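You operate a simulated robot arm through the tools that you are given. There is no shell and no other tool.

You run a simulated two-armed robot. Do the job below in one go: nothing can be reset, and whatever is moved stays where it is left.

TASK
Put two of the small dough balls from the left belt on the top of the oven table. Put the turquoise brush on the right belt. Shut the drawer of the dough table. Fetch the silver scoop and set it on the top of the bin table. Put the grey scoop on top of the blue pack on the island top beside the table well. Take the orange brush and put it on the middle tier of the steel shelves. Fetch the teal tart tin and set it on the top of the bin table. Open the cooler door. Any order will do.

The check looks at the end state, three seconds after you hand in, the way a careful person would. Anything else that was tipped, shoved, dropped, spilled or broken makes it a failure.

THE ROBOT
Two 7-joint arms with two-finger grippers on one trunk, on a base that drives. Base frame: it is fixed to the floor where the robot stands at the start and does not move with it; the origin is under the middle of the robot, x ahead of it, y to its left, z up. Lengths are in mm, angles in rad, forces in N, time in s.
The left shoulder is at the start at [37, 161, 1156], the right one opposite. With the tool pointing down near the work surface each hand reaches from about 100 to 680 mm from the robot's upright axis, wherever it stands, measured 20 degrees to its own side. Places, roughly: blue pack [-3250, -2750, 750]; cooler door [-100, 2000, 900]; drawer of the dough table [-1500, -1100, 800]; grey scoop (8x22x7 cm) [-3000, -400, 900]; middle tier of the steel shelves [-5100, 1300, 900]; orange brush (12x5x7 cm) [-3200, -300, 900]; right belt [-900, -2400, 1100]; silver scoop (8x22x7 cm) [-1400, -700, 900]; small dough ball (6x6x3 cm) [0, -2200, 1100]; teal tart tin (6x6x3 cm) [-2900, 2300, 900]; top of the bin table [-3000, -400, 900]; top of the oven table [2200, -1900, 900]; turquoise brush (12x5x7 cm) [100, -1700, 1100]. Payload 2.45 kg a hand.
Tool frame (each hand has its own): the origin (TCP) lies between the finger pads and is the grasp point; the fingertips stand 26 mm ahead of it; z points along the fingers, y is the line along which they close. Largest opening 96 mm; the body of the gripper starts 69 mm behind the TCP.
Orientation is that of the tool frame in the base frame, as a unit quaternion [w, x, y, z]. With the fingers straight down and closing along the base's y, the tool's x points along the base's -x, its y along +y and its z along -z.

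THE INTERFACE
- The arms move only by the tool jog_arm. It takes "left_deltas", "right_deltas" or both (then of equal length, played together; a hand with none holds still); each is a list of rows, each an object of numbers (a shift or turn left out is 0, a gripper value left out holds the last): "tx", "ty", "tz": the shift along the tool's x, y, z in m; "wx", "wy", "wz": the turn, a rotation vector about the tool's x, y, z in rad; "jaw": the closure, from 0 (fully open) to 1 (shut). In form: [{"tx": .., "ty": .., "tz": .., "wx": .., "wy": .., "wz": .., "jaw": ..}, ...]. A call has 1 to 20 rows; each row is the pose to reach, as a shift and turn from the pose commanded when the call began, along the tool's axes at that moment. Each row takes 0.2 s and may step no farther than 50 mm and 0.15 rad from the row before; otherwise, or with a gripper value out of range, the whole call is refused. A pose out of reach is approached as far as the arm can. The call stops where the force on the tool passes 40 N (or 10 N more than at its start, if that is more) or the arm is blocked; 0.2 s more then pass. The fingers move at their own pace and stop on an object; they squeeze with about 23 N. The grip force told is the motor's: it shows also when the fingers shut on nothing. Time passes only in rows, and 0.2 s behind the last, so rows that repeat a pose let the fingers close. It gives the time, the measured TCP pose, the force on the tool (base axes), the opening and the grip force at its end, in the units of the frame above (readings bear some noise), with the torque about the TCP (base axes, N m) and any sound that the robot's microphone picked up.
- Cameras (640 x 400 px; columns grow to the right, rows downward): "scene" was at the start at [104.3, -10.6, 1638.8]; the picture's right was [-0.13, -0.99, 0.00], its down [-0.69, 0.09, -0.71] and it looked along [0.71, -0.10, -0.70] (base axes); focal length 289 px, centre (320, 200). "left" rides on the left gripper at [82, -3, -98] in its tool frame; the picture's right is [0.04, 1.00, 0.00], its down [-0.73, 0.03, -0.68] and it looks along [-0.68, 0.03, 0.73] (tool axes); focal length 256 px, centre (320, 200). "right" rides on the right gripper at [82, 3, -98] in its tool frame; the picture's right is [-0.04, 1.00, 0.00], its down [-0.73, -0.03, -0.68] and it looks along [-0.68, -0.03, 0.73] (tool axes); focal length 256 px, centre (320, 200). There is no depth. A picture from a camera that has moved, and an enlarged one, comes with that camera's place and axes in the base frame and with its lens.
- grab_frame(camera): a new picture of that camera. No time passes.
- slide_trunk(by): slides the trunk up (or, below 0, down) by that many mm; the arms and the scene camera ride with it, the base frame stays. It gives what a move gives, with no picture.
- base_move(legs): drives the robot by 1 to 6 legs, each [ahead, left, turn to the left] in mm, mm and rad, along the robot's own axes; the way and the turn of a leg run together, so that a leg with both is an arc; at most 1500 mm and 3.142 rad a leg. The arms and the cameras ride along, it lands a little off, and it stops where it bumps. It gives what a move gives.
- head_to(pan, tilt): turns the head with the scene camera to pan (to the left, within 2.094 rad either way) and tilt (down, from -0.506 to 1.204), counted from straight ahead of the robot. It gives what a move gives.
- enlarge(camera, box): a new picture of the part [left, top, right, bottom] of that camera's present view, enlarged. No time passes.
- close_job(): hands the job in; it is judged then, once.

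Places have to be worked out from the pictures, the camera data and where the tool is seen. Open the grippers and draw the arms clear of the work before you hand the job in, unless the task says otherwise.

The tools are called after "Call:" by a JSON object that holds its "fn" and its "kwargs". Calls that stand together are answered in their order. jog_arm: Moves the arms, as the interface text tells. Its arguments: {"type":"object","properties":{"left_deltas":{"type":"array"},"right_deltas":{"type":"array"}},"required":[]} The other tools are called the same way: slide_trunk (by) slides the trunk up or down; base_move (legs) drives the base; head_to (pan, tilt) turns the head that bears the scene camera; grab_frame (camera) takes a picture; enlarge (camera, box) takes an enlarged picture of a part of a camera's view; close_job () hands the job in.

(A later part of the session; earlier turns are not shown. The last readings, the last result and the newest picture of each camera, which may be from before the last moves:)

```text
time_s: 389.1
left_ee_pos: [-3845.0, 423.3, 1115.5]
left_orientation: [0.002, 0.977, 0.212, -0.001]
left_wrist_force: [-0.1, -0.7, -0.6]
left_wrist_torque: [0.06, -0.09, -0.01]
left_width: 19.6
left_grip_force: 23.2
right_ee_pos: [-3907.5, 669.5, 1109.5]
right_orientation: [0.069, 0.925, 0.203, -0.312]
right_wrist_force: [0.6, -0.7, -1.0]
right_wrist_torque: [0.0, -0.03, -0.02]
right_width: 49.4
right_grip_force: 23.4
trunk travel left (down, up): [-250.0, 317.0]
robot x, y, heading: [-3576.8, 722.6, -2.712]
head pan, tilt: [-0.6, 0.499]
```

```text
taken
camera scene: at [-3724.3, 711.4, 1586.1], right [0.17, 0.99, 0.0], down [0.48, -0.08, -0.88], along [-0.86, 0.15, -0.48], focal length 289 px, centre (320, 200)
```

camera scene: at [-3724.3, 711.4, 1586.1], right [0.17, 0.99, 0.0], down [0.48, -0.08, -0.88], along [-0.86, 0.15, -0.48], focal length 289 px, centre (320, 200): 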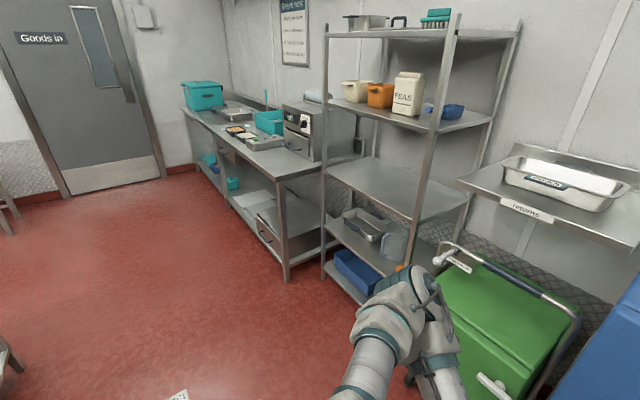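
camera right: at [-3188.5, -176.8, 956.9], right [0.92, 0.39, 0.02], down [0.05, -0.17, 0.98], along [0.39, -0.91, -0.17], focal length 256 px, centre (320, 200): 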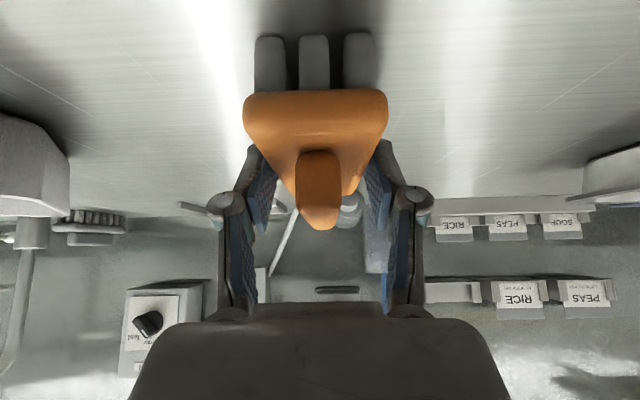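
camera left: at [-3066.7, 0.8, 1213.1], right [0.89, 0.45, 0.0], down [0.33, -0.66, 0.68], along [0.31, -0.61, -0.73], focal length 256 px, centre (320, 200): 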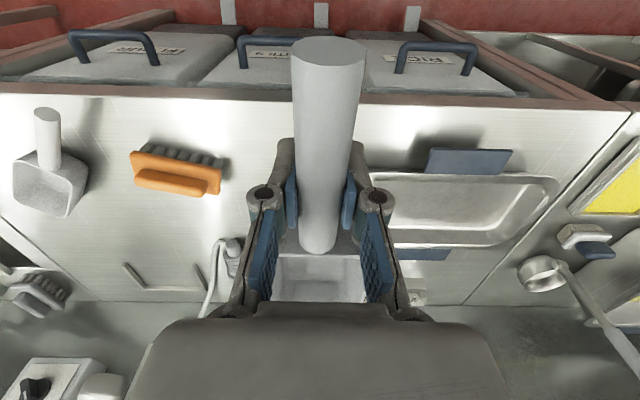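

The middle (third) tier of the steel shelves is empty. I'll drive forward to be opposite it and turn right to face it.

Call:
{"fn": "base_move", "kwargs": {"legs": [[565, 0, 0], [565, 0, 0], [0, 0, -0.55], [0, 0, -0.5], [0, 0, -0.52]]}}

Call:
{"fn": "head_to", "kwargs": {"pan": 0, "tilt": 0.6}}

Call:
{"fn": "grab_frame", "kwargs": {"camera": "scene"}}

```text
time_s: 399.6
left_ee_pos: [-4902.5, 519.3, 1116.7]
left_orientation: [0.0, 0.842, -0.54, -0.002]
left_wrist_force: [0.4, 0.2, -1.6]
left_wrist_torque: [-0.03, -0.07, 0.0]
left_width: 19.7
left_grip_force: 22.5
right_ee_pos: [-4654.7, 581.4, 1109.4]
right_orientation: [-0.173, 0.799, -0.509, -0.27]
right_wrist_force: [-0.5, -0.2, -0.6]
right_wrist_torque: [0.0, -0.02, 0.01]
right_width: 49.4
right_grip_force: 23.1
trunk travel left (down, up): [-250.0, 317.0]
robot x, y, heading: [-4599.1, 251.3, 2.01]
head pan, tilt: [-0.6, 0.499]
```

```text
time_s: 400.6
left_ee_pos: [-4899.1, 515.6, 1116.6]
left_orientation: [0.0, 0.842, -0.539, -0.003]
left_wrist_force: [0.3, 0.8, 0.3]
left_wrist_torque: [-0.04, -0.05, 0.02]
left_width: 19.6
left_grip_force: 23.2
right_ee_pos: [-4654.2, 580.2, 1110.3]
right_orientation: [-0.173, 0.799, -0.508, -0.272]
right_wrist_force: [-0.1, -0.8, -1.2]
right_wrist_torque: [0.0, 0.0, 0.03]
right_width: 49.3
right_grip_force: 22.9
trunk travel left (down, up): [-250.0, 317.0]
robot x, y, heading: [-4600.6, 251.3, 2.01]
head pan, tilt: [0.0, 0.6]
```

```text
taken
camera scene: at [-4665.1, 391.4, 1577.0], right [0.91, 0.42, 0.0], down [0.24, -0.52, -0.82], along [-0.35, 0.75, -0.57], focal length 289 px, centre (320, 200)
```

scene: 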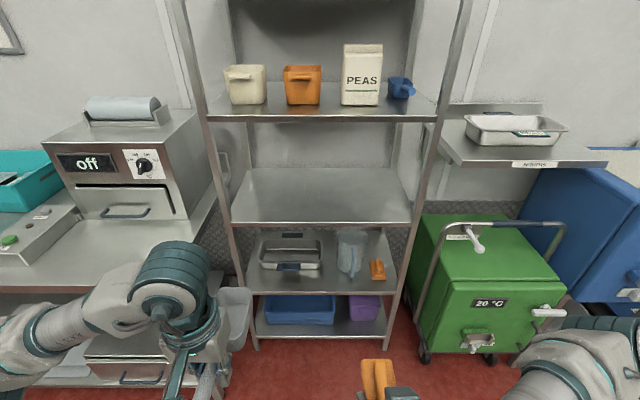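

I'm squarely in front of the shelves; the middle tier's front edge is ~970 mm ahead. I'll move forward 470 mm, then lower the brush hand before reaching in.

Call:
{"fn": "base_move", "kwargs": {"legs": [[235, 0, 0], [235, 0, 0]]}}

Call:
{"fn": "head_to", "kwargs": {"pan": -0.1, "tilt": 0.8}}

Call:
{"fn": "grab_frame", "kwargs": {"camera": "scene"}}

Call:
{"fn": "grab_frame", "kwargs": {"camera": "right"}}

```text
time_s: 403.7
left_ee_pos: [-5097.0, 939.3, 1116.7]
left_orientation: [-0.001, 0.842, -0.539, -0.003]
left_wrist_force: [0.2, 0.6, -0.8]
left_wrist_torque: [-0.06, -0.07, -0.03]
left_width: 19.3
left_grip_force: 23.1
right_ee_pos: [-4850.6, 1003.8, 1110.0]
right_orientation: [-0.173, 0.799, -0.508, -0.271]
right_wrist_force: [-0.7, -0.3, -1.5]
right_wrist_torque: [-0.02, -0.02, 0.0]
right_width: 49.2
right_grip_force: 23.5
trunk travel left (down, up): [-250.0, 317.0]
robot x, y, heading: [-4799.9, 672.9, 2.003]
head pan, tilt: [0.0, 0.6]
```

```text
time_s: 404.4
left_ee_pos: [-5096.8, 937.4, 1117.6]
left_orientation: [-0.001, 0.842, -0.54, -0.004]
left_wrist_force: [0.1, -0.1, -0.6]
left_wrist_torque: [-0.04, -0.02, 0.02]
left_width: 19.4
left_grip_force: 22.4
right_ee_pos: [-4849.2, 1002.6, 1111.6]
right_orientation: [-0.175, 0.798, -0.508, -0.272]
right_wrist_force: [0.3, 0.7, -2.0]
right_wrist_torque: [-0.05, 0.0, -0.01]
right_width: 49.3
right_grip_force: 22.9
trunk travel left (down, up): [-250.0, 317.0]
robot x, y, heading: [-4797.3, 675.3, 2.004]
head pan, tilt: [-0.099, 0.799]
```

```text
taken
camera scene: at [-4851.8, 811.9, 1560.1], right [0.94, 0.33, 0.0], down [0.24, -0.68, -0.69], along [-0.23, 0.66, -0.72], focal length 289 px, centre (320, 200)
```

scene: 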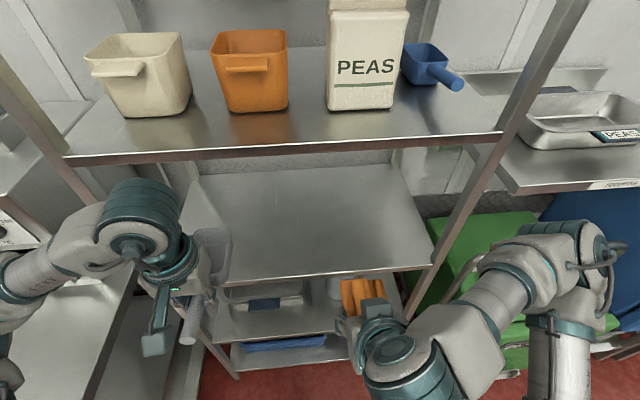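

```text
taken
camera right: at [-4798.7, 888.2, 1139.9], right [-0.92, -0.39, 0.02], down [-0.04, 0.16, 0.99], along [-0.39, 0.9, -0.17], focal length 256 px, centre (320, 200)
```

right: 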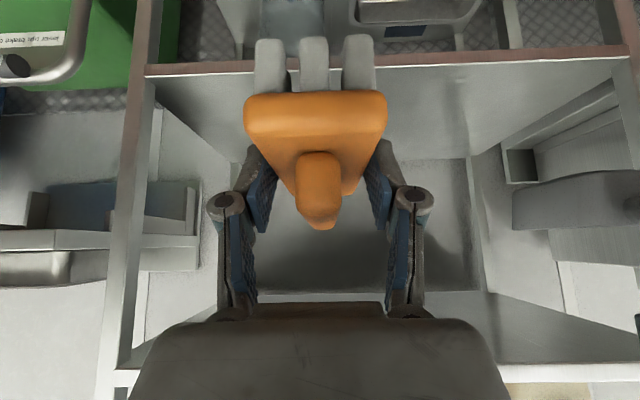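

Tier 3 is empty and wide. Lowering the brush hand 108 mm outside the shelf first.

Call:
{"fn": "jog_arm", "kwargs": {"right_deltas": [{"tx": 0.0218, "tz": 0.0286, "jaw": 1}, {"tx": 0.0437, "tz": 0.0571}, {"tx": 0.0655, "tz": 0.0857}]}}

Call:
{"fn": "grab_frame", "kwargs": {"camera": "right"}}

```text
time_s: 405.2
left_ee_pos: [-5097.1, 937.7, 1117.4]
left_orientation: [-0.001, 0.842, -0.539, -0.004]
left_wrist_force: [0.3, -0.6, -1.3]
left_wrist_torque: [-0.05, -0.02, -0.01]
left_width: 19.4
left_grip_force: 23.5
right_ee_pos: [-4886.4, 1016.6, 1020.9]
right_orientation: [-0.174, 0.799, -0.508, -0.272]
right_wrist_force: [0.4, -0.3, -1.3]
right_wrist_torque: [-0.02, 0.02, 0.0]
right_width: 49.4
right_grip_force: 23.2
right hand out of reach, approached as far as the arm can: row 1, 2, 3
trunk travel left (down, up): [-250.0, 317.0]
robot x, y, heading: [-4797.7, 676.1, 2.001]
head pan, tilt: [-0.099, 0.799]
```

```text
taken
camera right: at [-4836.8, 902.9, 1048.2], right [-0.92, -0.39, 0.02], down [-0.05, 0.16, 0.99], along [-0.39, 0.9, -0.17], focal length 256 px, centre (320, 200)
```

right: 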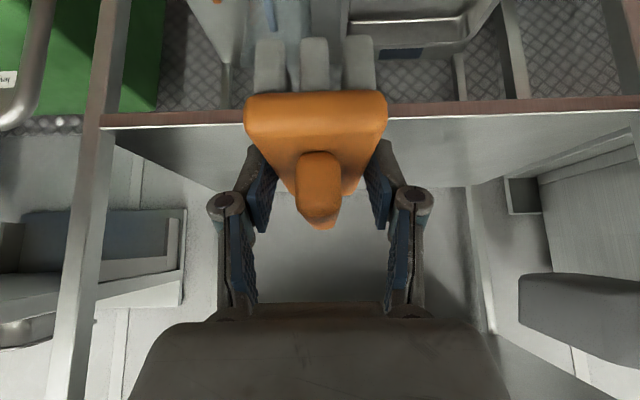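

The two views suggest the tier is lower (z≈870) with its edge ~560 mm ahead. I'll move the brush forward 200 mm first at this height and re-check.

Call:
{"fn": "jog_arm", "kwargs": {"right_deltas": [{"tx": -0.0265, "tz": 0.0202, "jaw": 1}, {"tx": -0.0529, "tz": 0.0404}, {"tx": -0.0794, "tz": 0.0606}, {"tx": -0.1059, "tz": 0.0808}, {"tx": -0.1323, "tz": 0.101}, {"tx": -0.1588, "tz": 0.1213}]}}

Call:
{"fn": "grab_frame", "kwargs": {"camera": "right"}}

Call:
{"fn": "grab_frame", "kwargs": {"camera": "scene"}}

```text
time_s: 406.6
left_ee_pos: [-5096.9, 938.3, 1117.3]
left_orientation: [0.0, 0.842, -0.54, -0.003]
left_wrist_force: [0.4, 1.0, 0.2]
left_wrist_torque: [-0.07, -0.01, -0.01]
left_width: 19.5
left_grip_force: 22.6
right_ee_pos: [-4971.2, 1197.7, 1021.2]
right_orientation: [-0.174, 0.798, -0.508, -0.272]
right_wrist_force: [-0.5, 0.2, -0.9]
right_wrist_torque: [-0.02, -0.02, -0.05]
right_width: 49.6
right_grip_force: 22.5
trunk travel left (down, up): [-250.0, 317.0]
robot x, y, heading: [-4796.1, 675.6, 2.008]
head pan, tilt: [-0.099, 0.799]
```

```text
taken
camera right: at [-4921.0, 1084.2, 1050.2], right [-0.92, -0.39, 0.02], down [-0.04, 0.16, 0.99], along [-0.39, 0.9, -0.17], focal length 256 px, centre (320, 200)
```

right: 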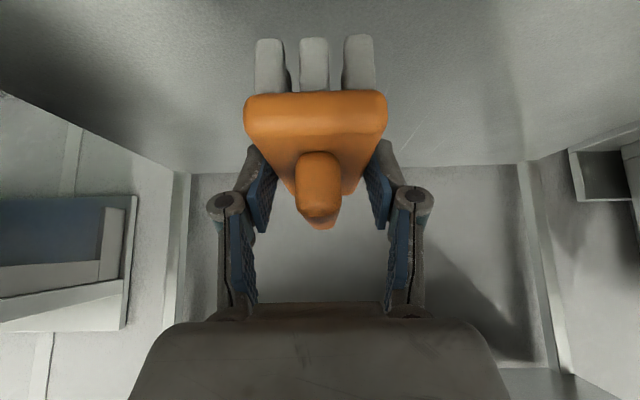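

```text
taken
camera scene: at [-4852.7, 813.4, 1559.9], right [0.94, 0.33, 0.0], down [0.24, -0.68, -0.69], along [-0.23, 0.65, -0.72], focal length 289 px, centre (320, 200)
```

scene: 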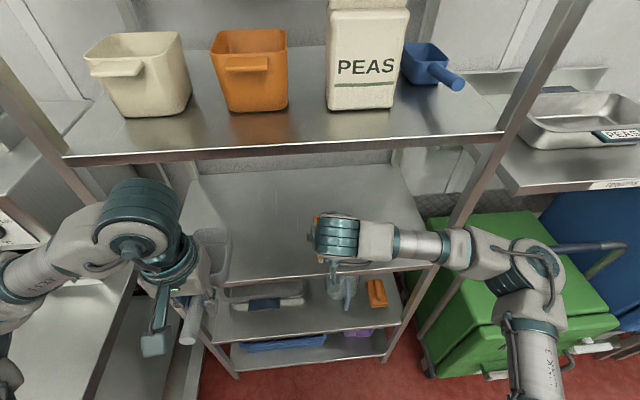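

The brush is now over the tier's front part. I'll go 85 mm deeper, then lower gradually to contact.

Call:
{"fn": "jog_arm", "kwargs": {"right_deltas": [{"tx": -0.0225, "tz": 0.0172, "jaw": 1}, {"tx": -0.045, "tz": 0.0344}, {"tx": -0.0675, "tz": 0.0515}, {"tx": -0.0493, "tz": 0.0753}, {"tx": -0.0311, "tz": 0.0991}]}}

Call:
{"fn": "grab_frame", "kwargs": {"camera": "right"}}

Call:
{"fn": "grab_frame", "kwargs": {"camera": "scene"}}

```text
time_s: 407.8
left_ee_pos: [-5096.7, 938.2, 1118.6]
left_orientation: [-0.001, 0.842, -0.539, -0.005]
left_wrist_force: [0.5, -0.1, -0.9]
left_wrist_torque: [-0.09, -0.03, 0.0]
left_width: 19.6
left_grip_force: 23.0
right_ee_pos: [-5006.4, 1276.4, 962.5]
right_orientation: [-0.174, 0.799, -0.508, -0.273]
right_wrist_force: [-0.4, -0.1, -1.1]
right_wrist_torque: [0.04, 0.01, -0.03]
right_width: 49.4
right_grip_force: 23.2
trunk travel left (down, up): [-250.0, 317.0]
robot x, y, heading: [-4796.5, 673.7, 2.005]
head pan, tilt: [-0.099, 0.799]
```

```text
taken
camera right: at [-4957.0, 1161.2, 990.5], right [-0.92, -0.39, 0.02], down [-0.04, 0.16, 0.99], along [-0.39, 0.9, -0.17], focal length 256 px, centre (320, 200)
```

right: 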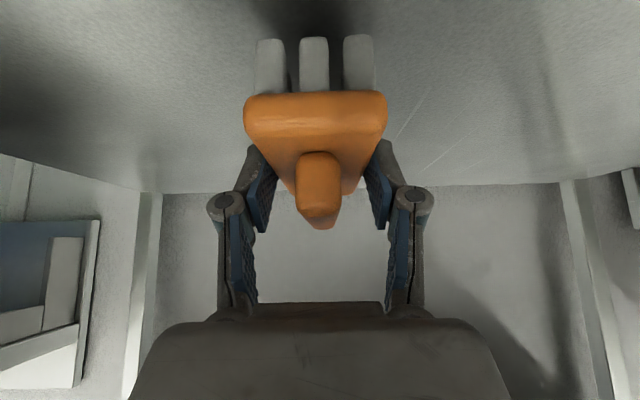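

```text
taken
camera scene: at [-4852.5, 813.6, 1559.9], right [0.94, 0.33, 0.0], down [0.24, -0.68, -0.69], along [-0.23, 0.65, -0.72], focal length 289 px, centre (320, 200)
```

scene: 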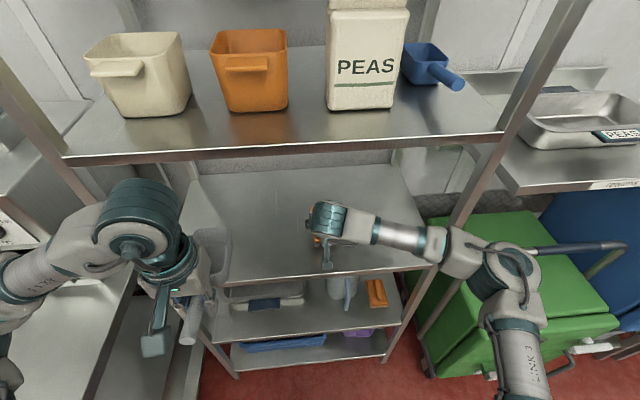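

Brush bottom is at ~912 now. Lowering carefully.

Call:
{"fn": "jog_arm", "kwargs": {"right_deltas": [{"tx": 0.0061, "tz": 0.0079, "jaw": 1}, {"tx": 0.0121, "tz": 0.0159}]}}

Call:
{"fn": "jog_arm", "kwargs": {"right_deltas": [{"tx": 0.003, "tz": 0.004, "jaw": 1}, {"tx": 0.0061, "tz": 0.0079}]}}

Call:
{"fn": "grab_frame", "kwargs": {"camera": "right"}}

```text
time_s: 408.4
left_ee_pos: [-5096.3, 935.4, 1119.7]
left_orientation: [-0.002, 0.842, -0.54, -0.005]
left_wrist_force: [-0.6, 0.6, -1.1]
left_wrist_torque: [-0.06, -0.02, 0.01]
left_width: 19.5
left_grip_force: 22.7
right_ee_pos: [-5007.2, 1273.5, 946.4]
right_orientation: [-0.174, 0.798, -0.507, -0.276]
right_wrist_force: [-1.2, 3.0, 13.4]
right_wrist_torque: [-0.12, -0.12, 0.07]
right_width: 49.7
right_grip_force: 23.2
trunk travel left (down, up): [-250.0, 317.0]
robot x, y, heading: [-4793.8, 673.5, 2.007]
head pan, tilt: [-0.099, 0.799]
```

```text
time_s: 409.0
left_ee_pos: [-5095.9, 936.4, 1118.5]
left_orientation: [-0.001, 0.842, -0.539, -0.004]
left_wrist_force: [-1.1, 0.6, -1.1]
left_wrist_torque: [-0.06, -0.08, 0.0]
left_width: 19.2
left_grip_force: 23.2
right_ee_pos: [-5006.3, 1273.3, 934.0]
right_orientation: [-0.175, 0.798, -0.508, -0.274]
right_wrist_force: [2.9, -1.8, 17.8]
right_wrist_torque: [0.41, 0.18, -0.03]
right_width: 49.6
right_grip_force: 22.9
trunk travel left (down, up): [-250.0, 317.0]
robot x, y, heading: [-4795.8, 676.3, 2.007]
head pan, tilt: [-0.099, 0.799]
```

```text
taken
camera right: at [-4956.5, 1159.3, 961.7], right [-0.92, -0.39, 0.02], down [-0.04, 0.16, 0.99], along [-0.39, 0.9, -0.16], focal length 256 px, centre (320, 200)
```

right: 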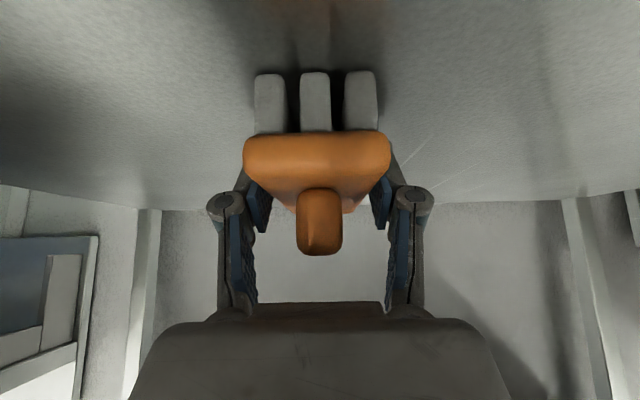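

The brush is standing on the tier (surface ≈896). Opening and backing out along the finger direction.

Call:
{"fn": "jog_arm", "kwargs": {"right_deltas": [{"jaw": 0.45}, {"jaw": 0.3}, {"jaw": 0.1}, {"jaw": 0.0}, {"tz": -0.03, "jaw": 0.0}, {"tz": -0.07}, {"tz": -0.11}]}}

Call:
{"fn": "grab_frame", "kwargs": {"camera": "right"}}

```text
time_s: 410.6
left_ee_pos: [-5095.7, 936.2, 1117.9]
left_orientation: [-0.001, 0.842, -0.54, -0.006]
left_wrist_force: [-0.7, 0.2, 0.1]
left_wrist_torque: [-0.07, -0.02, 0.02]
left_width: 19.6
left_grip_force: 23.0
right_ee_pos: [-4979.4, 1214.4, 1019.4]
right_orientation: [-0.174, 0.798, -0.508, -0.272]
right_wrist_force: [-0.1, -0.7, -0.6]
right_wrist_torque: [0.03, 0.0, 0.03]
right_width: 95.9
right_grip_force: 0.0
trunk travel left (down, up): [-250.0, 317.0]
robot x, y, heading: [-4794.7, 674.5, 2.007]
head pan, tilt: [-0.099, 0.799]
```

```text
taken
camera right: at [-4929.0, 1099.7, 1048.1], right [-0.92, -0.39, 0.02], down [-0.04, 0.16, 0.99], along [-0.39, 0.9, -0.17], focal length 256 px, centre (320, 200)
```

right: 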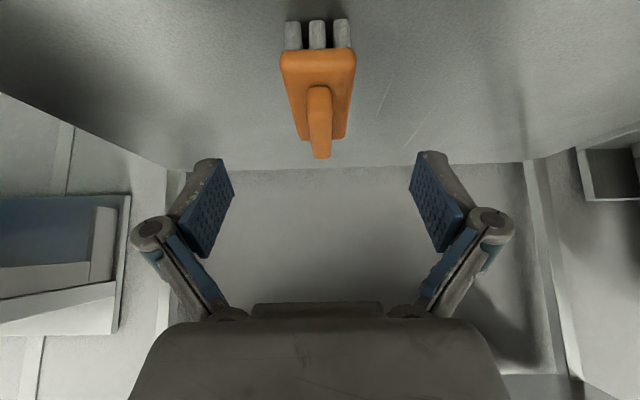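

The brush stands upright on the middle tier. Backing the right hand straight out and levelling it.

Call:
{"fn": "jog_arm", "kwargs": {"right_deltas": [{"tx": 0.0318, "tz": -0.0243, "jaw": 0.0}, {"tx": 0.0635, "tz": -0.0485}, {"tx": 0.0953, "tz": -0.0728}, {"tx": 0.127, "tz": -0.097}, {"tx": 0.1588, "tz": -0.1213}, {"tx": 0.1826, "tz": -0.1394}, {"tx": 0.176, "tz": -0.155, "wy": 0.11}, {"tx": 0.17, "tz": -0.17, "wy": 0.22}, {"tx": 0.165, "tz": -0.185, "wy": 0.33}, {"tx": 0.16, "tz": -0.2, "wy": 0.44}, {"tx": 0.155, "tz": -0.215, "wy": 0.55}, {"tx": 0.15, "tz": -0.23, "wy": 0.65}]}}

Call:
{"fn": "grab_frame", "kwargs": {"camera": "scene"}}

```text
time_s: 413.2
left_ee_pos: [-5095.8, 937.1, 1117.2]
left_orientation: [0.0, 0.842, -0.539, -0.004]
left_wrist_force: [-0.9, -0.4, -0.7]
left_wrist_torque: [-0.07, 0.02, 0.01]
left_width: 19.6
left_grip_force: 23.1
right_ee_pos: [-4869.4, 979.9, 1110.0]
right_orientation: [-0.002, 0.844, -0.536, -0.002]
right_wrist_force: [-0.9, -0.2, 0.2]
right_wrist_torque: [0.03, 0.03, -0.03]
right_width: 96.4
right_grip_force: 0.0
right hand out of reach, approached as far as the arm can: row 6
trunk travel left (down, up): [-250.0, 317.0]
robot x, y, heading: [-4797.5, 678.3, 2.006]
head pan, tilt: [-0.099, 0.799]
```

```text
taken
camera scene: at [-4852.0, 811.7, 1560.1], right [0.94, 0.33, 0.0], down [0.24, -0.68, -0.69], along [-0.23, 0.66, -0.72], focal length 289 px, centre (320, 200)
```

scene: 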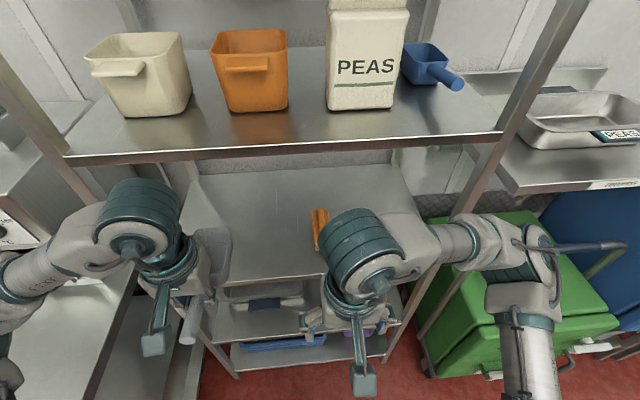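

Brush placed. Next the teal tart tin around (-2900,2300): with the right hand free I'll fetch it now. Backing into the corridor and turning to drive along it.

Call:
{"fn": "base_move", "kwargs": {"legs": [[-235, 0, 0], [-230, 0, 0], [0, 0, -0.55], [0, 0, -0.5], [0, 0, -0.52]]}}

Call:
{"fn": "head_to", "kwargs": {"pan": 0.4, "tilt": 0.45}}

Call:
{"fn": "grab_frame", "kwargs": {"camera": "scene"}}

```text
time_s: 420.7
left_ee_pos: [-4337.8, 552.6, 1117.5]
left_orientation: [0.004, -0.215, 0.977, 0.002]
left_wrist_force: [0.0, -0.7, -1.2]
left_wrist_torque: [0.01, 0.07, 0.0]
left_width: 19.6
left_grip_force: 23.0
right_ee_pos: [-4297.3, 324.7, 1109.5]
right_orientation: [0.004, -0.217, 0.976, 0.0]
right_wrist_force: [-0.2, -0.2, -0.2]
right_wrist_torque: [0.04, 0.0, 0.02]
right_width: 96.1
right_grip_force: 0.1
trunk travel left (down, up): [-250.0, 317.0]
robot x, y, heading: [-4602.7, 252.9, 0.436]
head pan, tilt: [-0.099, 0.799]
```

```text
time_s: 421.6
left_ee_pos: [-4340.8, 550.6, 1118.9]
left_orientation: [0.006, -0.214, 0.977, 0.003]
left_wrist_force: [0.2, 0.6, -1.7]
left_wrist_torque: [-0.05, 0.06, 0.02]
left_width: 19.5
left_grip_force: 22.9
right_ee_pos: [-4298.1, 323.9, 1110.8]
right_orientation: [0.006, -0.217, 0.976, 0.001]
right_wrist_force: [0.3, -0.7, 0.2]
right_wrist_torque: [0.01, 0.0, -0.01]
right_width: 96.0
right_grip_force: 0.0
trunk travel left (down, up): [-250.0, 317.0]
robot x, y, heading: [-4600.3, 253.5, 0.436]
head pan, tilt: [0.4, 0.45]
```

```text
taken
camera scene: at [-4478.5, 350.2, 1590.4], right [0.74, -0.67, 0.0], down [-0.3, -0.33, -0.9], along [0.6, 0.67, -0.44], focal length 289 px, centre (320, 200)
```

scene: 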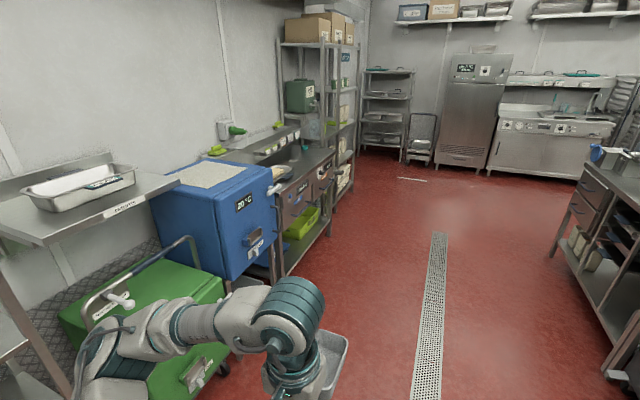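

The tin should be on the drawer table past the blue box. Driving along the corridor.

Call:
{"fn": "base_move", "kwargs": {"legs": [[700, 0, 0], [700, 0, 0], [600, 0, 0]]}}

Call:
{"fn": "head_to", "kwargs": {"pan": 1.1, "tilt": 0.5}}

Call:
{"fn": "grab_frame", "kwargs": {"camera": "scene"}}

```text
time_s: 431.9
left_ee_pos: [-2533.3, 1401.5, 1119.0]
left_orientation: [0.006, -0.217, 0.976, 0.001]
left_wrist_force: [0.0, -0.5, -0.6]
left_wrist_torque: [-0.04, 0.1, -0.01]
left_width: 19.4
left_grip_force: 22.5
right_ee_pos: [-2490.0, 1173.6, 1111.1]
right_orientation: [0.006, -0.221, 0.975, 0.001]
right_wrist_force: [0.3, -0.3, 0.2]
right_wrist_torque: [0.01, -0.01, 0.0]
right_width: 96.2
right_grip_force: 0.1
trunk travel left (down, up): [-250.0, 317.0]
robot x, y, heading: [-2786.6, 1102.5, 0.441]
head pan, tilt: [0.4, 0.45]
```

```text
time_s: 433.0
left_ee_pos: [-2537.0, 1400.1, 1121.3]
left_orientation: [0.008, -0.217, 0.976, 0.003]
left_wrist_force: [-0.9, 0.4, 0.0]
left_wrist_torque: [-0.04, 0.11, -0.01]
left_width: 19.6
left_grip_force: 22.9
right_ee_pos: [-2493.8, 1173.0, 1111.9]
right_orientation: [0.007, -0.22, 0.975, 0.001]
right_wrist_force: [0.3, 0.1, 0.0]
right_wrist_torque: [0.04, 0.01, -0.02]
right_width: 96.0
right_grip_force: 0.0
trunk travel left (down, up): [-250.0, 317.0]
robot x, y, heading: [-2793.2, 1099.6, 0.444]
head pan, tilt: [1.1, 0.499]
```

```text
taken
camera scene: at [-2728.6, 1221.8, 1586.2], right [1.0, -0.03, 0.0], down [-0.02, -0.48, -0.88], along [0.02, 0.88, -0.48], focal length 289 px, centre (320, 200)
```

scene: 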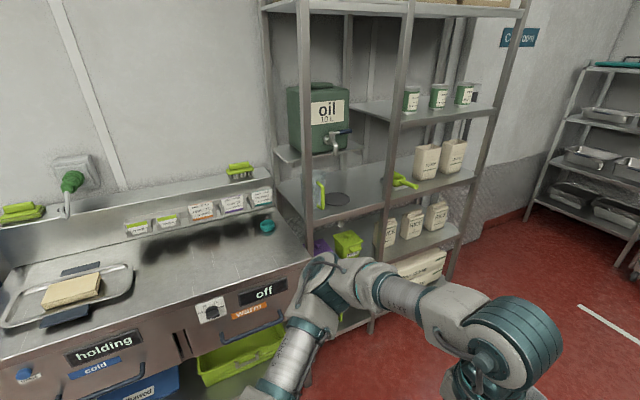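

The teal tin is at about (-2922,2255) near the right end of the "holding" table. I'll move up 260 mm, turn left in steps and approach the table.

Call:
{"fn": "base_move", "kwargs": {"legs": [[262, 0, 0], [0, 0, 0.55], [0, 0, 0.5], [0, 0, 0.51], [300, 0, 0]]}}

Call:
{"fn": "head_to", "kwargs": {"pan": -0.1, "tilt": 0.7}}

Call:
{"fn": "grab_frame", "kwargs": {"camera": "scene"}}

```text
time_s: 440.9
left_ee_pos: [-2978.9, 1740.1, 1120.0]
left_orientation: [-0.003, 0.843, -0.539, -0.007]
left_wrist_force: [-0.1, -0.1, -1.1]
left_wrist_torque: [-0.09, -0.05, 0.03]
left_width: 19.4
left_grip_force: 23.0
right_ee_pos: [-2752.2, 1781.7, 1111.1]
right_orientation: [-0.004, 0.844, -0.536, -0.005]
right_wrist_force: [-0.7, -0.1, -0.7]
right_wrist_torque: [-0.02, 0.02, 0.02]
right_width: 96.0
right_grip_force: 0.1
trunk travel left (down, up): [-250.0, 317.0]
robot x, y, heading: [-2682.5, 1484.3, 2.005]
head pan, tilt: [1.1, 0.499]
```

```text
time_s: 442.3
left_ee_pos: [-2978.5, 1736.1, 1122.5]
left_orientation: [-0.005, 0.843, -0.539, -0.008]
left_wrist_force: [1.0, 0.4, -1.3]
left_wrist_torque: [-0.03, -0.09, -0.01]
left_width: 19.5
left_grip_force: 22.5
right_ee_pos: [-2750.8, 1778.9, 1112.0]
right_orientation: [-0.005, 0.844, -0.537, -0.006]
right_wrist_force: [-0.1, -0.1, -0.2]
right_wrist_torque: [0.0, 0.01, -0.02]
right_width: 96.2
right_grip_force: 0.1
trunk travel left (down, up): [-250.0, 317.0]
robot x, y, heading: [-2682.1, 1485.0, 2.008]
head pan, tilt: [-0.099, 0.7]
```

```text
taken
camera scene: at [-2739.6, 1623.9, 1568.4], right [0.94, 0.33, 0.0], down [0.21, -0.61, -0.76], along [-0.25, 0.72, -0.65], focal length 289 px, centre (320, 200)
```

scene: 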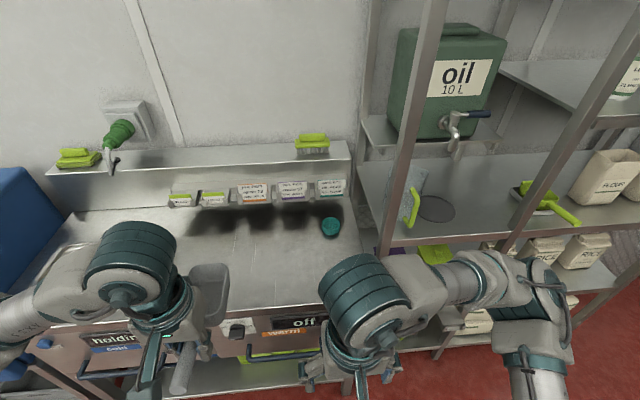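

The tin is 802 mm ahead and 104 mm right; ledge is ~90 mm behind it and the rack post well to the right. I'll move 180 mm forward, then bring the right hand over it with a forward pitch.

Call:
{"fn": "base_move", "kwargs": {"legs": [[180, 0, 0]]}}

Call:
{"fn": "jog_arm", "kwargs": {"right_deltas": [{"tx": -0.035, "ty": -0.004, "wy": -0.08, "jaw": 0}, {"tx": -0.07, "ty": -0.008, "wy": -0.16}, {"tx": -0.105, "ty": -0.012, "wy": -0.24}, {"tx": -0.14, "ty": -0.016, "wy": -0.32}, {"tx": -0.175, "ty": -0.02, "wy": -0.4}, {"tx": -0.21, "ty": -0.024, "wy": -0.48}, {"tx": -0.24, "ty": -0.028, "wy": -0.5}, {"tx": -0.24, "ty": -0.028, "wy": -0.5}]}}

Call:
{"fn": "grab_frame", "kwargs": {"camera": "right"}}

Call:
{"fn": "grab_frame", "kwargs": {"camera": "scene"}}

```text
time_s: 443.8
left_ee_pos: [-3056.0, 1899.5, 1121.8]
left_orientation: [-0.004, 0.843, -0.538, -0.008]
left_wrist_force: [0.0, 0.5, -1.4]
left_wrist_torque: [-0.09, -0.03, 0.03]
left_width: 19.4
left_grip_force: 22.9
right_ee_pos: [-2828.9, 1941.6, 1112.6]
right_orientation: [-0.006, 0.845, -0.535, -0.007]
right_wrist_force: [0.2, -0.3, 0.6]
right_wrist_torque: [0.0, 0.0, 0.01]
right_width: 96.1
right_grip_force: 0.1
trunk travel left (down, up): [-250.0, 317.0]
robot x, y, heading: [-2760.1, 1649.5, 2.008]
head pan, tilt: [-0.099, 0.7]
```

```text
time_s: 445.6
left_ee_pos: [-3054.1, 1896.1, 1124.4]
left_orientation: [-0.004, 0.843, -0.538, -0.01]
left_wrist_force: [0.4, 0.7, -0.6]
left_wrist_torque: [-0.03, -0.05, 0.04]
left_width: 19.3
left_grip_force: 23.2
right_ee_pos: [-2904.6, 2167.2, 1118.3]
right_orientation: [-0.138, 0.817, -0.516, -0.217]
right_wrist_force: [-0.5, 0.1, -0.5]
right_wrist_torque: [0.01, 0.03, 0.03]
right_width: 96.4
right_grip_force: 0.0
trunk travel left (down, up): [-250.0, 317.0]
robot x, y, heading: [-2758.8, 1646.1, 2.007]
head pan, tilt: [-0.099, 0.7]
```

```text
taken
camera right: at [-2855.4, 2058.2, 1164.3], right [-0.92, -0.4, 0.02], down [-0.1, 0.28, 0.95], along [-0.38, 0.87, -0.3], focal length 256 px, centre (320, 200)
```

right: 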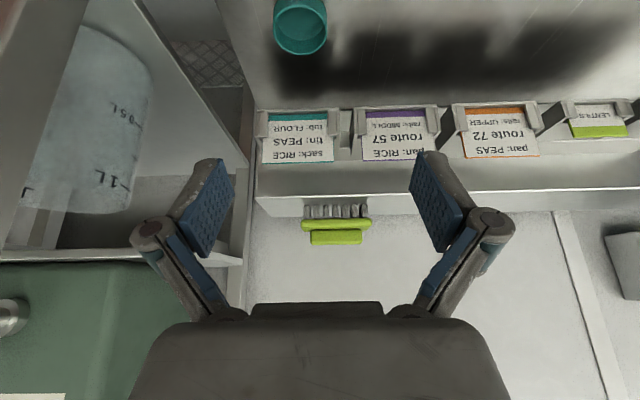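

```text
taken
camera scene: at [-2815.9, 1787.2, 1568.4], right [0.94, 0.33, 0.0], down [0.22, -0.61, -0.76], along [-0.25, 0.72, -0.65], focal length 289 px, centre (320, 200)
```

scene: 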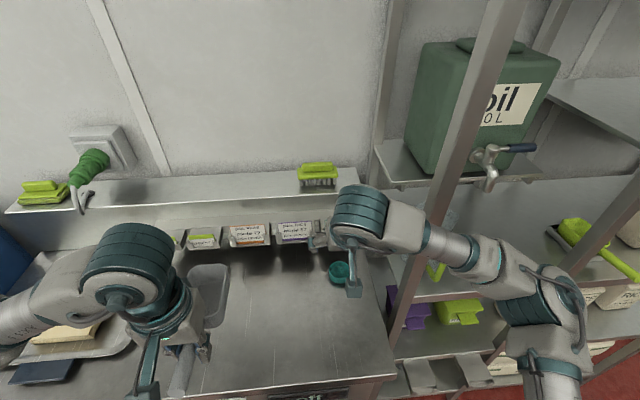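

The tin is confirmed at (-2924,2257). I'll move the hand to a hover just above it.

Call:
{"fn": "jog_arm", "kwargs": {"right_deltas": [{"tx": -0.0017, "ty": -0.0053, "tz": 0.0379, "jaw": 0}, {"tx": -0.0034, "ty": -0.0106, "tz": 0.0757}, {"tx": -0.005, "ty": -0.0158, "tz": 0.1136}, {"tx": -0.0067, "ty": -0.0211, "tz": 0.1514}, {"tx": -0.0067, "ty": -0.0211, "tz": 0.1514}]}}

Call:
{"fn": "grab_frame", "kwargs": {"camera": "right"}}

```text
time_s: 446.8
left_ee_pos: [-3053.6, 1896.6, 1122.2]
left_orientation: [-0.005, 0.843, -0.538, -0.01]
left_wrist_force: [-0.1, -0.4, -0.7]
left_wrist_torque: [-0.03, 0.01, 0.02]
left_width: 19.5
left_grip_force: 23.2
right_ee_pos: [-2919.0, 2250.2, 992.3]
right_orientation: [-0.138, 0.817, -0.517, -0.217]
right_wrist_force: [-0.7, -0.4, 0.1]
right_wrist_torque: [-0.02, -0.02, 0.05]
right_width: 96.2
right_grip_force: 0.0
trunk travel left (down, up): [-250.0, 317.0]
robot x, y, heading: [-2757.8, 1648.2, 2.011]
head pan, tilt: [-0.099, 0.7]
```

```text
taken
camera right: at [-2870.1, 2141.6, 1036.2], right [-0.92, -0.4, 0.02], down [-0.1, 0.28, 0.95], along [-0.38, 0.87, -0.3], focal length 256 px, centre (320, 200)
```

right: 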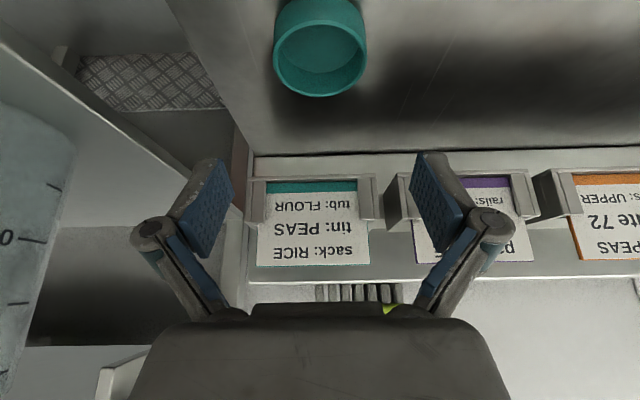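

The tin is centred; its rim is at z≈909. I'll descend to TCP z≈911 and close on it.

Call:
{"fn": "jog_arm", "kwargs": {"right_deltas": [{"tx": 0.0154, "ty": 0.0001, "tz": 0.0224, "jaw": 0}, {"tx": 0.0307, "ty": 0.0003, "tz": 0.0449}, {"tx": 0.0461, "ty": 0.0004, "tz": 0.0673}, {"tx": 0.0461, "ty": 0.0004, "tz": 0.0673, "jaw": 0.3}, {"tx": 0.0461, "ty": 0.0004, "tz": 0.0673, "jaw": 0.6}, {"tx": 0.0461, "ty": 0.0004, "tz": 0.0673, "jaw": 1}, {"tx": 0.0461, "ty": 0.0004, "tz": 0.0673, "jaw": 1}]}}

Call:
{"fn": "grab_frame", "kwargs": {"camera": "right"}}

```text
time_s: 448.4
left_ee_pos: [-3053.4, 1896.7, 1123.4]
left_orientation: [-0.004, 0.843, -0.538, -0.01]
left_wrist_force: [-0.4, -0.3, 0.3]
left_wrist_torque: [-0.03, -0.03, 0.0]
left_width: 19.5
left_grip_force: 23.1
right_ee_pos: [-2915.5, 2245.2, 908.8]
right_orientation: [-0.139, 0.816, -0.517, -0.217]
right_wrist_force: [0.5, -0.2, 0.1]
right_wrist_torque: [-0.01, 0.02, -0.02]
right_width: 57.5
right_grip_force: 23.0
trunk travel left (down, up): [-250.0, 317.0]
robot x, y, heading: [-2760.9, 1646.4, 2.008]
head pan, tilt: [-0.099, 0.7]
```

```text
taken
camera right: at [-2868.3, 2135.6, 954.6], right [-0.92, -0.4, 0.02], down [-0.1, 0.28, 0.95], along [-0.38, 0.87, -0.3], focal length 256 px, centre (320, 200)
```

right: 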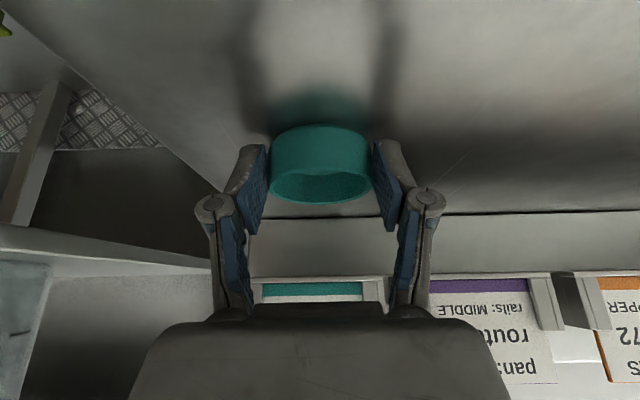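

The tin is held (57.5 mm). Lifting it and drawing it back, keeping the same pitch so it stays level.

Call:
{"fn": "jog_arm", "kwargs": {"right_deltas": [{"tx": -0.01, "tz": -0.0174, "jaw": 1}, {"tx": -0.0298, "tz": -0.0521}, {"tx": -0.0497, "tz": -0.0868}, {"tx": -0.0746, "tz": -0.1301}, {"tx": -0.0944, "tz": -0.1648}, {"tx": -0.0597, "tz": -0.1847}, {"tx": -0.025, "tz": -0.2046}, {"tx": 0.0097, "tz": -0.2245}, {"tx": 0.0444, "tz": -0.2444}, {"tx": 0.0791, "tz": -0.2643}, {"tx": 0.1138, "tz": -0.2842}]}}

Call:
{"fn": "grab_frame", "kwargs": {"camera": "right"}}

```text
time_s: 450.8
left_ee_pos: [-3053.8, 1895.7, 1124.3]
left_orientation: [-0.005, 0.843, -0.538, -0.01]
left_wrist_force: [0.5, 0.1, -0.9]
left_wrist_torque: [-0.09, -0.03, 0.0]
left_width: 19.7
left_grip_force: 22.8
right_ee_pos: [-2813.9, 2026.3, 1101.3]
right_orientation: [-0.137, 0.817, -0.517, -0.216]
right_wrist_force: [-0.1, -0.7, -0.2]
right_wrist_torque: [-0.01, -0.04, -0.03]
right_width: 57.6
right_grip_force: 22.9
trunk travel left (down, up): [-250.0, 317.0]
robot x, y, heading: [-2758.5, 1646.6, 2.012]
head pan, tilt: [-0.099, 0.7]
```

```text
taken
camera right: at [-2765.8, 1916.9, 1145.2], right [-0.92, -0.4, 0.02], down [-0.1, 0.28, 0.95], along [-0.38, 0.87, -0.3], focal length 256 px, centre (320, 200)
```

right: 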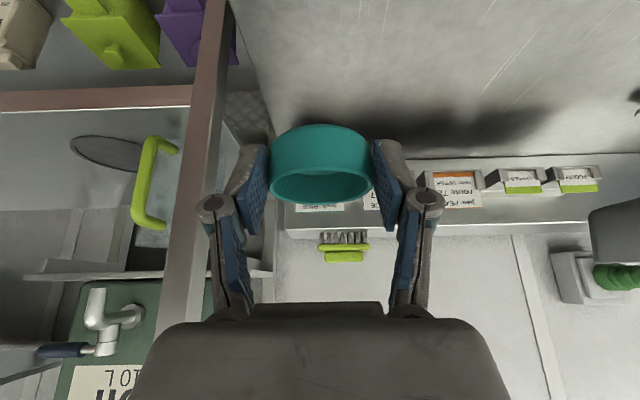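

Now back to the bin table: reversing into the corridor, turning left, driving along, and turning to face the counter, in small steps.

Call:
{"fn": "base_move", "kwargs": {"legs": [[-250, 0, 0], [-235, 0, 0], [0, 0, 0.52], [0, 0, 0.52], [0, 0, 0.52]]}}

Call:
{"fn": "base_move", "kwargs": {"legs": [[515, 0, 0], [516, 0, 0], [0, 0, 0.52], [0, 0, 0.52], [0, 0, 0.525]]}}

Call:
{"fn": "head_to", "kwargs": {"pan": 0, "tilt": 0.7}}

Call:
{"fn": "grab_frame", "kwargs": {"camera": "scene"}}

```text
time_s: 458.4
left_ee_pos: [-2807.7, 914.8, 1123.2]
left_orientation: [0.004, 0.978, 0.207, -0.01]
left_wrist_force: [-0.2, 0.0, -0.6]
left_wrist_torque: [0.03, -0.06, -0.03]
left_width: 19.5
left_grip_force: 22.8
right_ee_pos: [-2934.4, 1156.1, 1100.5]
right_orientation: [0.054, 0.945, 0.204, -0.251]
right_wrist_force: [-0.2, -0.5, 0.6]
right_wrist_torque: [0.0, 0.04, 0.0]
right_width: 56.9
right_grip_force: 23.3
trunk travel left (down, up): [-250.0, 317.0]
robot x, y, heading: [-2556.1, 1208.0, -2.719]
head pan, tilt: [-0.099, 0.7]
```

```text
time_s: 468.4
left_ee_pos: [-3203.8, 532.7, 1123.3]
left_orientation: [0.011, 0.546, 0.837, -0.005]
left_wrist_force: [1.2, -0.6, -1.4]
left_wrist_torque: [0.06, 0.04, -0.02]
left_width: 19.3
left_grip_force: 22.8
right_ee_pos: [-3444.8, 406.7, 1100.3]
right_orientation: [0.216, 0.524, 0.812, -0.141]
right_wrist_force: [0.0, 0.4, -0.7]
right_wrist_torque: [0.03, -0.01, 0.0]
right_width: 56.7
right_grip_force: 22.6
trunk travel left (down, up): [-250.0, 317.0]
robot x, y, heading: [-3495.7, 785.3, -1.152]
head pan, tilt: [-0.099, 0.7]
```

```text
time_s: 469.1
left_ee_pos: [-3204.9, 537.3, 1125.5]
left_orientation: [0.012, 0.546, 0.838, -0.006]
left_wrist_force: [0.0, 0.7, -0.7]
left_wrist_torque: [0.09, 0.01, -0.01]
left_width: 19.5
left_grip_force: 23.9
right_ee_pos: [-3446.0, 410.7, 1101.7]
right_orientation: [0.218, 0.524, 0.811, -0.142]
right_wrist_force: [0.2, -0.1, -1.6]
right_wrist_torque: [0.01, -0.01, 0.01]
right_width: 56.5
right_grip_force: 22.8
trunk travel left (down, up): [-250.0, 317.0]
robot x, y, heading: [-3492.9, 788.2, -1.151]
head pan, tilt: [0.0, 0.7]
```

```text
taken
camera scene: at [-3430.5, 649.1, 1568.4], right [-0.91, -0.41, 0.0], down [-0.26, 0.59, -0.76], along [0.31, -0.7, -0.65], focal length 289 px, centre (320, 200)
```

scene: 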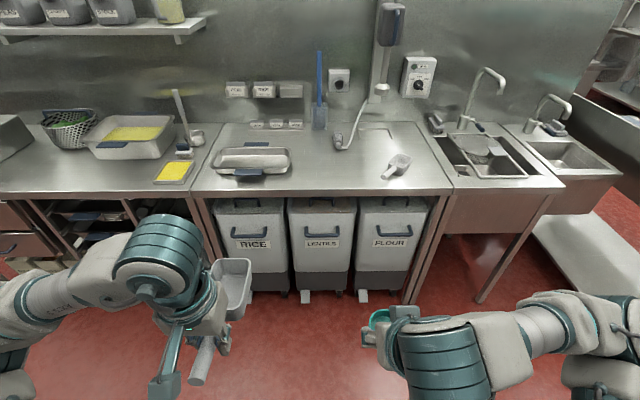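

Excellent – the bin table is in full view with the silver scoop safely on it. Driving forward 600 mm.

Call:
{"fn": "base_move", "kwargs": {"legs": [[300, 0, 0.01], [295, 0, 0]]}}

Call:
{"fn": "head_to", "kwargs": {"pan": -0.1, "tilt": 0.9}}

Call:
{"fn": "grab_frame", "kwargs": {"camera": "scene"}}

Call:
{"fn": "grab_frame", "kwargs": {"camera": "right"}}

```text
time_s: 472.7
left_ee_pos: [-2956.7, 1.3, 1124.7]
left_orientation: [0.013, 0.541, 0.841, -0.006]
left_wrist_force: [0.7, -0.6, -0.7]
left_wrist_torque: [0.06, 0.04, 0.0]
left_width: 19.4
left_grip_force: 22.8
right_ee_pos: [-3196.6, -128.5, 1101.8]
right_orientation: [0.219, 0.52, 0.814, -0.141]
right_wrist_force: [0.5, -0.2, -0.6]
right_wrist_torque: [0.0, 0.01, -0.01]
right_width: 56.3
right_grip_force: 23.0
trunk travel left (down, up): [-250.0, 317.0]
robot x, y, heading: [-3247.2, 250.6, -1.145]
head pan, tilt: [0.0, 0.7]
```

```text
time_s: 473.5
left_ee_pos: [-2958.8, 3.9, 1127.3]
left_orientation: [0.013, 0.54, 0.841, -0.006]
left_wrist_force: [0.0, -0.2, -0.1]
left_wrist_torque: [0.07, 0.02, -0.01]
left_width: 19.2
left_grip_force: 22.6
right_ee_pos: [-3198.5, -125.5, 1102.8]
right_orientation: [0.219, 0.52, 0.814, -0.141]
right_wrist_force: [0.3, 0.3, -0.5]
right_wrist_torque: [0.02, 0.01, 0.01]
right_width: 56.4
right_grip_force: 23.2
trunk travel left (down, up): [-250.0, 317.0]
robot x, y, heading: [-3250.5, 249.3, -1.138]
head pan, tilt: [-0.099, 0.901]
```

```text
taken
camera scene: at [-3194.7, 116.6, 1552.2], right [-0.95, -0.32, 0.0], down [-0.26, 0.74, -0.62], along [0.2, -0.58, -0.79], focal length 289 px, centre (320, 200)
```

scene: 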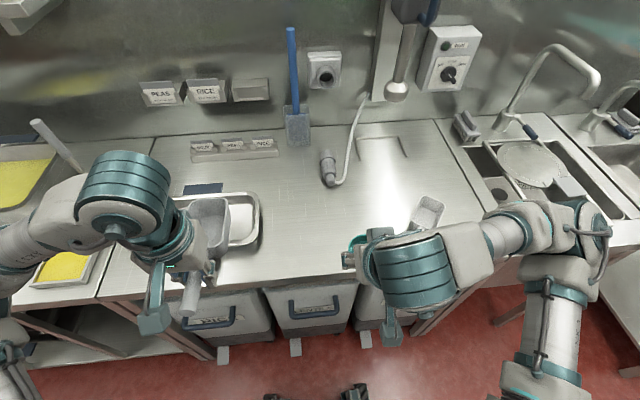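

```text
taken
camera right: at [-3245.2, -15.6, 1147.5], right [0.92, 0.39, 0.02], down [0.1, -0.28, 0.96], along [0.38, -0.88, -0.29], focal length 256 px, centre (320, 200)
```

right: 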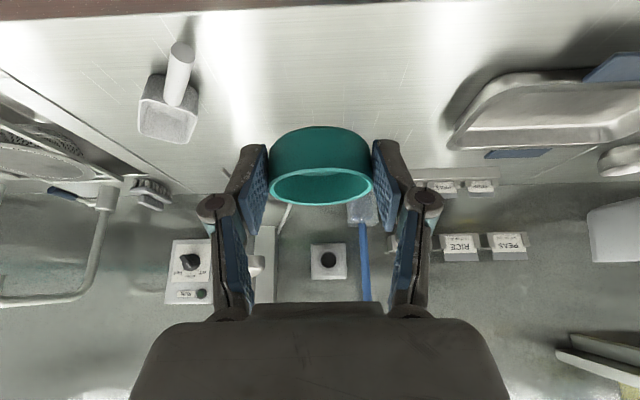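

Free counter ahead. I'll bring the tin forward and down to about 50 mm above the bin table, left of the silver scoop.

Call:
{"fn": "jog_arm", "kwargs": {"right_deltas": [{"tx": -0.0114, "ty": 0.01, "tz": 0.0398, "jaw": 1}, {"tx": -0.0228, "ty": 0.02, "tz": 0.0795}, {"tx": -0.0342, "ty": 0.03, "tz": 0.1193}, {"tx": -0.0456, "ty": 0.04, "tz": 0.159}, {"tx": -0.057, "ty": 0.05, "tz": 0.1988}, {"tx": -0.057, "ty": 0.05, "tz": 0.1988}]}}

Call:
{"fn": "grab_frame", "kwargs": {"camera": "right"}}

Call:
{"fn": "grab_frame", "kwargs": {"camera": "scene"}}

```text
time_s: 474.9
left_ee_pos: [-2958.3, 4.5, 1127.7]
left_orientation: [0.014, 0.542, 0.84, -0.007]
left_wrist_force: [0.1, 0.0, -1.1]
left_wrist_torque: [0.04, 0.03, 0.0]
left_width: 19.4
left_grip_force: 23.2
right_ee_pos: [-3089.7, -239.0, 960.0]
right_orientation: [0.221, 0.519, 0.813, -0.141]
right_wrist_force: [-0.8, -0.3, -1.0]
right_wrist_torque: [0.02, -0.01, 0.02]
right_width: 56.3
right_grip_force: 23.9
trunk travel left (down, up): [-250.0, 317.0]
robot x, y, heading: [-3248.5, 245.1, -1.141]
head pan, tilt: [-0.099, 0.901]
```

```text
taken
camera right: at [-3137.0, -129.9, 1004.2], right [0.92, 0.39, 0.02], down [0.1, -0.27, 0.96], along [0.38, -0.88, -0.29], focal length 256 px, centre (320, 200)
```

right: 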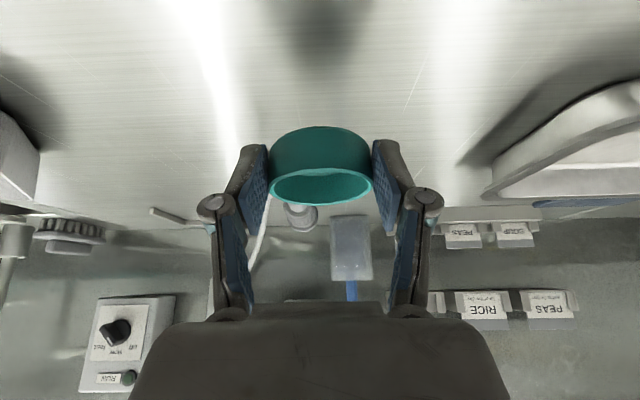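

```text
taken
camera scene: at [-3194.3, 117.0, 1552.3], right [-0.95, -0.32, 0.0], down [-0.26, 0.74, -0.62], along [0.2, -0.58, -0.79], focal length 289 px, centre (320, 200)
```

scene: 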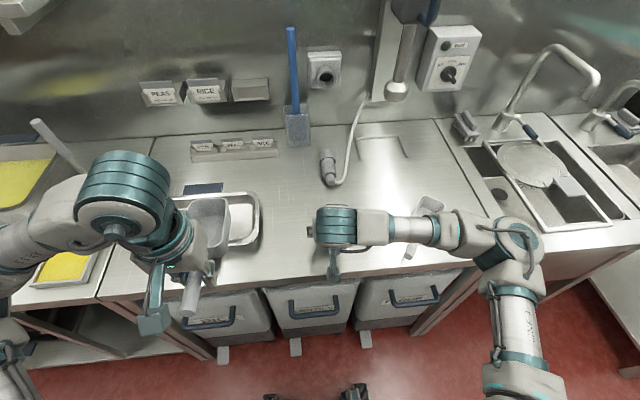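

The tin is over clear counter ~75 mm inside the edge. Lowering with force checks.

Call:
{"fn": "jog_arm", "kwargs": {"right_deltas": [{"tx": 0.0101, "tz": 0.0173, "jaw": 1}, {"tx": 0.0206, "tz": 0.0355}]}}

Call:
{"fn": "jog_arm", "kwargs": {"right_deltas": [{"tx": 0.002, "tz": 0.0035, "jaw": 1}]}}

Call:
{"fn": "jog_arm", "kwargs": {"right_deltas": [{"tx": 0.0015, "tz": 0.0026, "jaw": 1}]}}

Call:
{"fn": "grab_frame", "kwargs": {"camera": "right"}}

```text
time_s: 475.5
left_ee_pos: [-2957.3, 4.4, 1126.6]
left_orientation: [0.013, 0.542, 0.84, -0.007]
left_wrist_force: [0.0, 0.0, -0.9]
left_wrist_torque: [0.08, 0.05, -0.02]
left_width: 19.3
left_grip_force: 23.0
right_ee_pos: [-3089.5, -240.4, 919.0]
right_orientation: [0.22, 0.519, 0.814, -0.141]
right_wrist_force: [0.0, 0.1, -0.4]
right_wrist_torque: [0.01, 0.0, 0.0]
right_width: 56.4
right_grip_force: 23.2
trunk travel left (down, up): [-250.0, 317.0]
robot x, y, heading: [-3245.7, 246.8, -1.144]
head pan, tilt: [-0.099, 0.901]
```

```text
time_s: 475.9
left_ee_pos: [-2958.8, 3.2, 1126.4]
left_orientation: [0.014, 0.542, 0.841, -0.006]
left_wrist_force: [0.7, -0.1, -0.5]
left_wrist_torque: [0.04, 0.01, 0.01]
left_width: 19.1
left_grip_force: 22.4
right_ee_pos: [-3089.8, -240.6, 914.5]
right_orientation: [0.22, 0.52, 0.813, -0.143]
right_wrist_force: [-0.1, -0.3, -0.8]
right_wrist_torque: [0.04, 0.0, 0.0]
right_width: 56.5
right_grip_force: 23.3
trunk travel left (down, up): [-250.0, 317.0]
robot x, y, heading: [-3251.3, 246.4, -1.137]
head pan, tilt: [-0.099, 0.901]
```

```text
time_s: 476.3
left_ee_pos: [-2957.6, 4.0, 1126.7]
left_orientation: [0.013, 0.542, 0.84, -0.006]
left_wrist_force: [-0.2, 0.3, 0.1]
left_wrist_torque: [0.06, 0.07, 0.02]
left_width: 19.5
left_grip_force: 22.9
right_ee_pos: [-3089.6, -240.5, 911.8]
right_orientation: [0.219, 0.52, 0.814, -0.141]
right_wrist_force: [-0.7, -0.6, -0.5]
right_wrist_torque: [0.02, 0.01, 0.01]
right_width: 56.2
right_grip_force: 23.0
trunk travel left (down, up): [-250.0, 317.0]
robot x, y, heading: [-3247.6, 245.1, -1.136]
head pan, tilt: [-0.099, 0.901]
```

```text
taken
camera right: at [-3136.8, -130.5, 956.4], right [0.92, 0.39, 0.02], down [0.1, -0.28, 0.96], along [0.38, -0.88, -0.29], focal length 256 px, centre (320, 200)
```

right: 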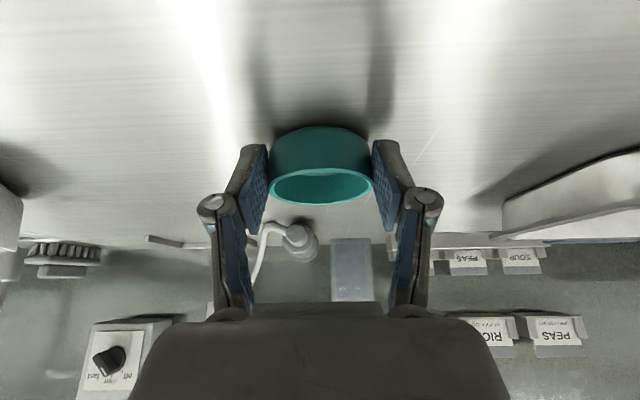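

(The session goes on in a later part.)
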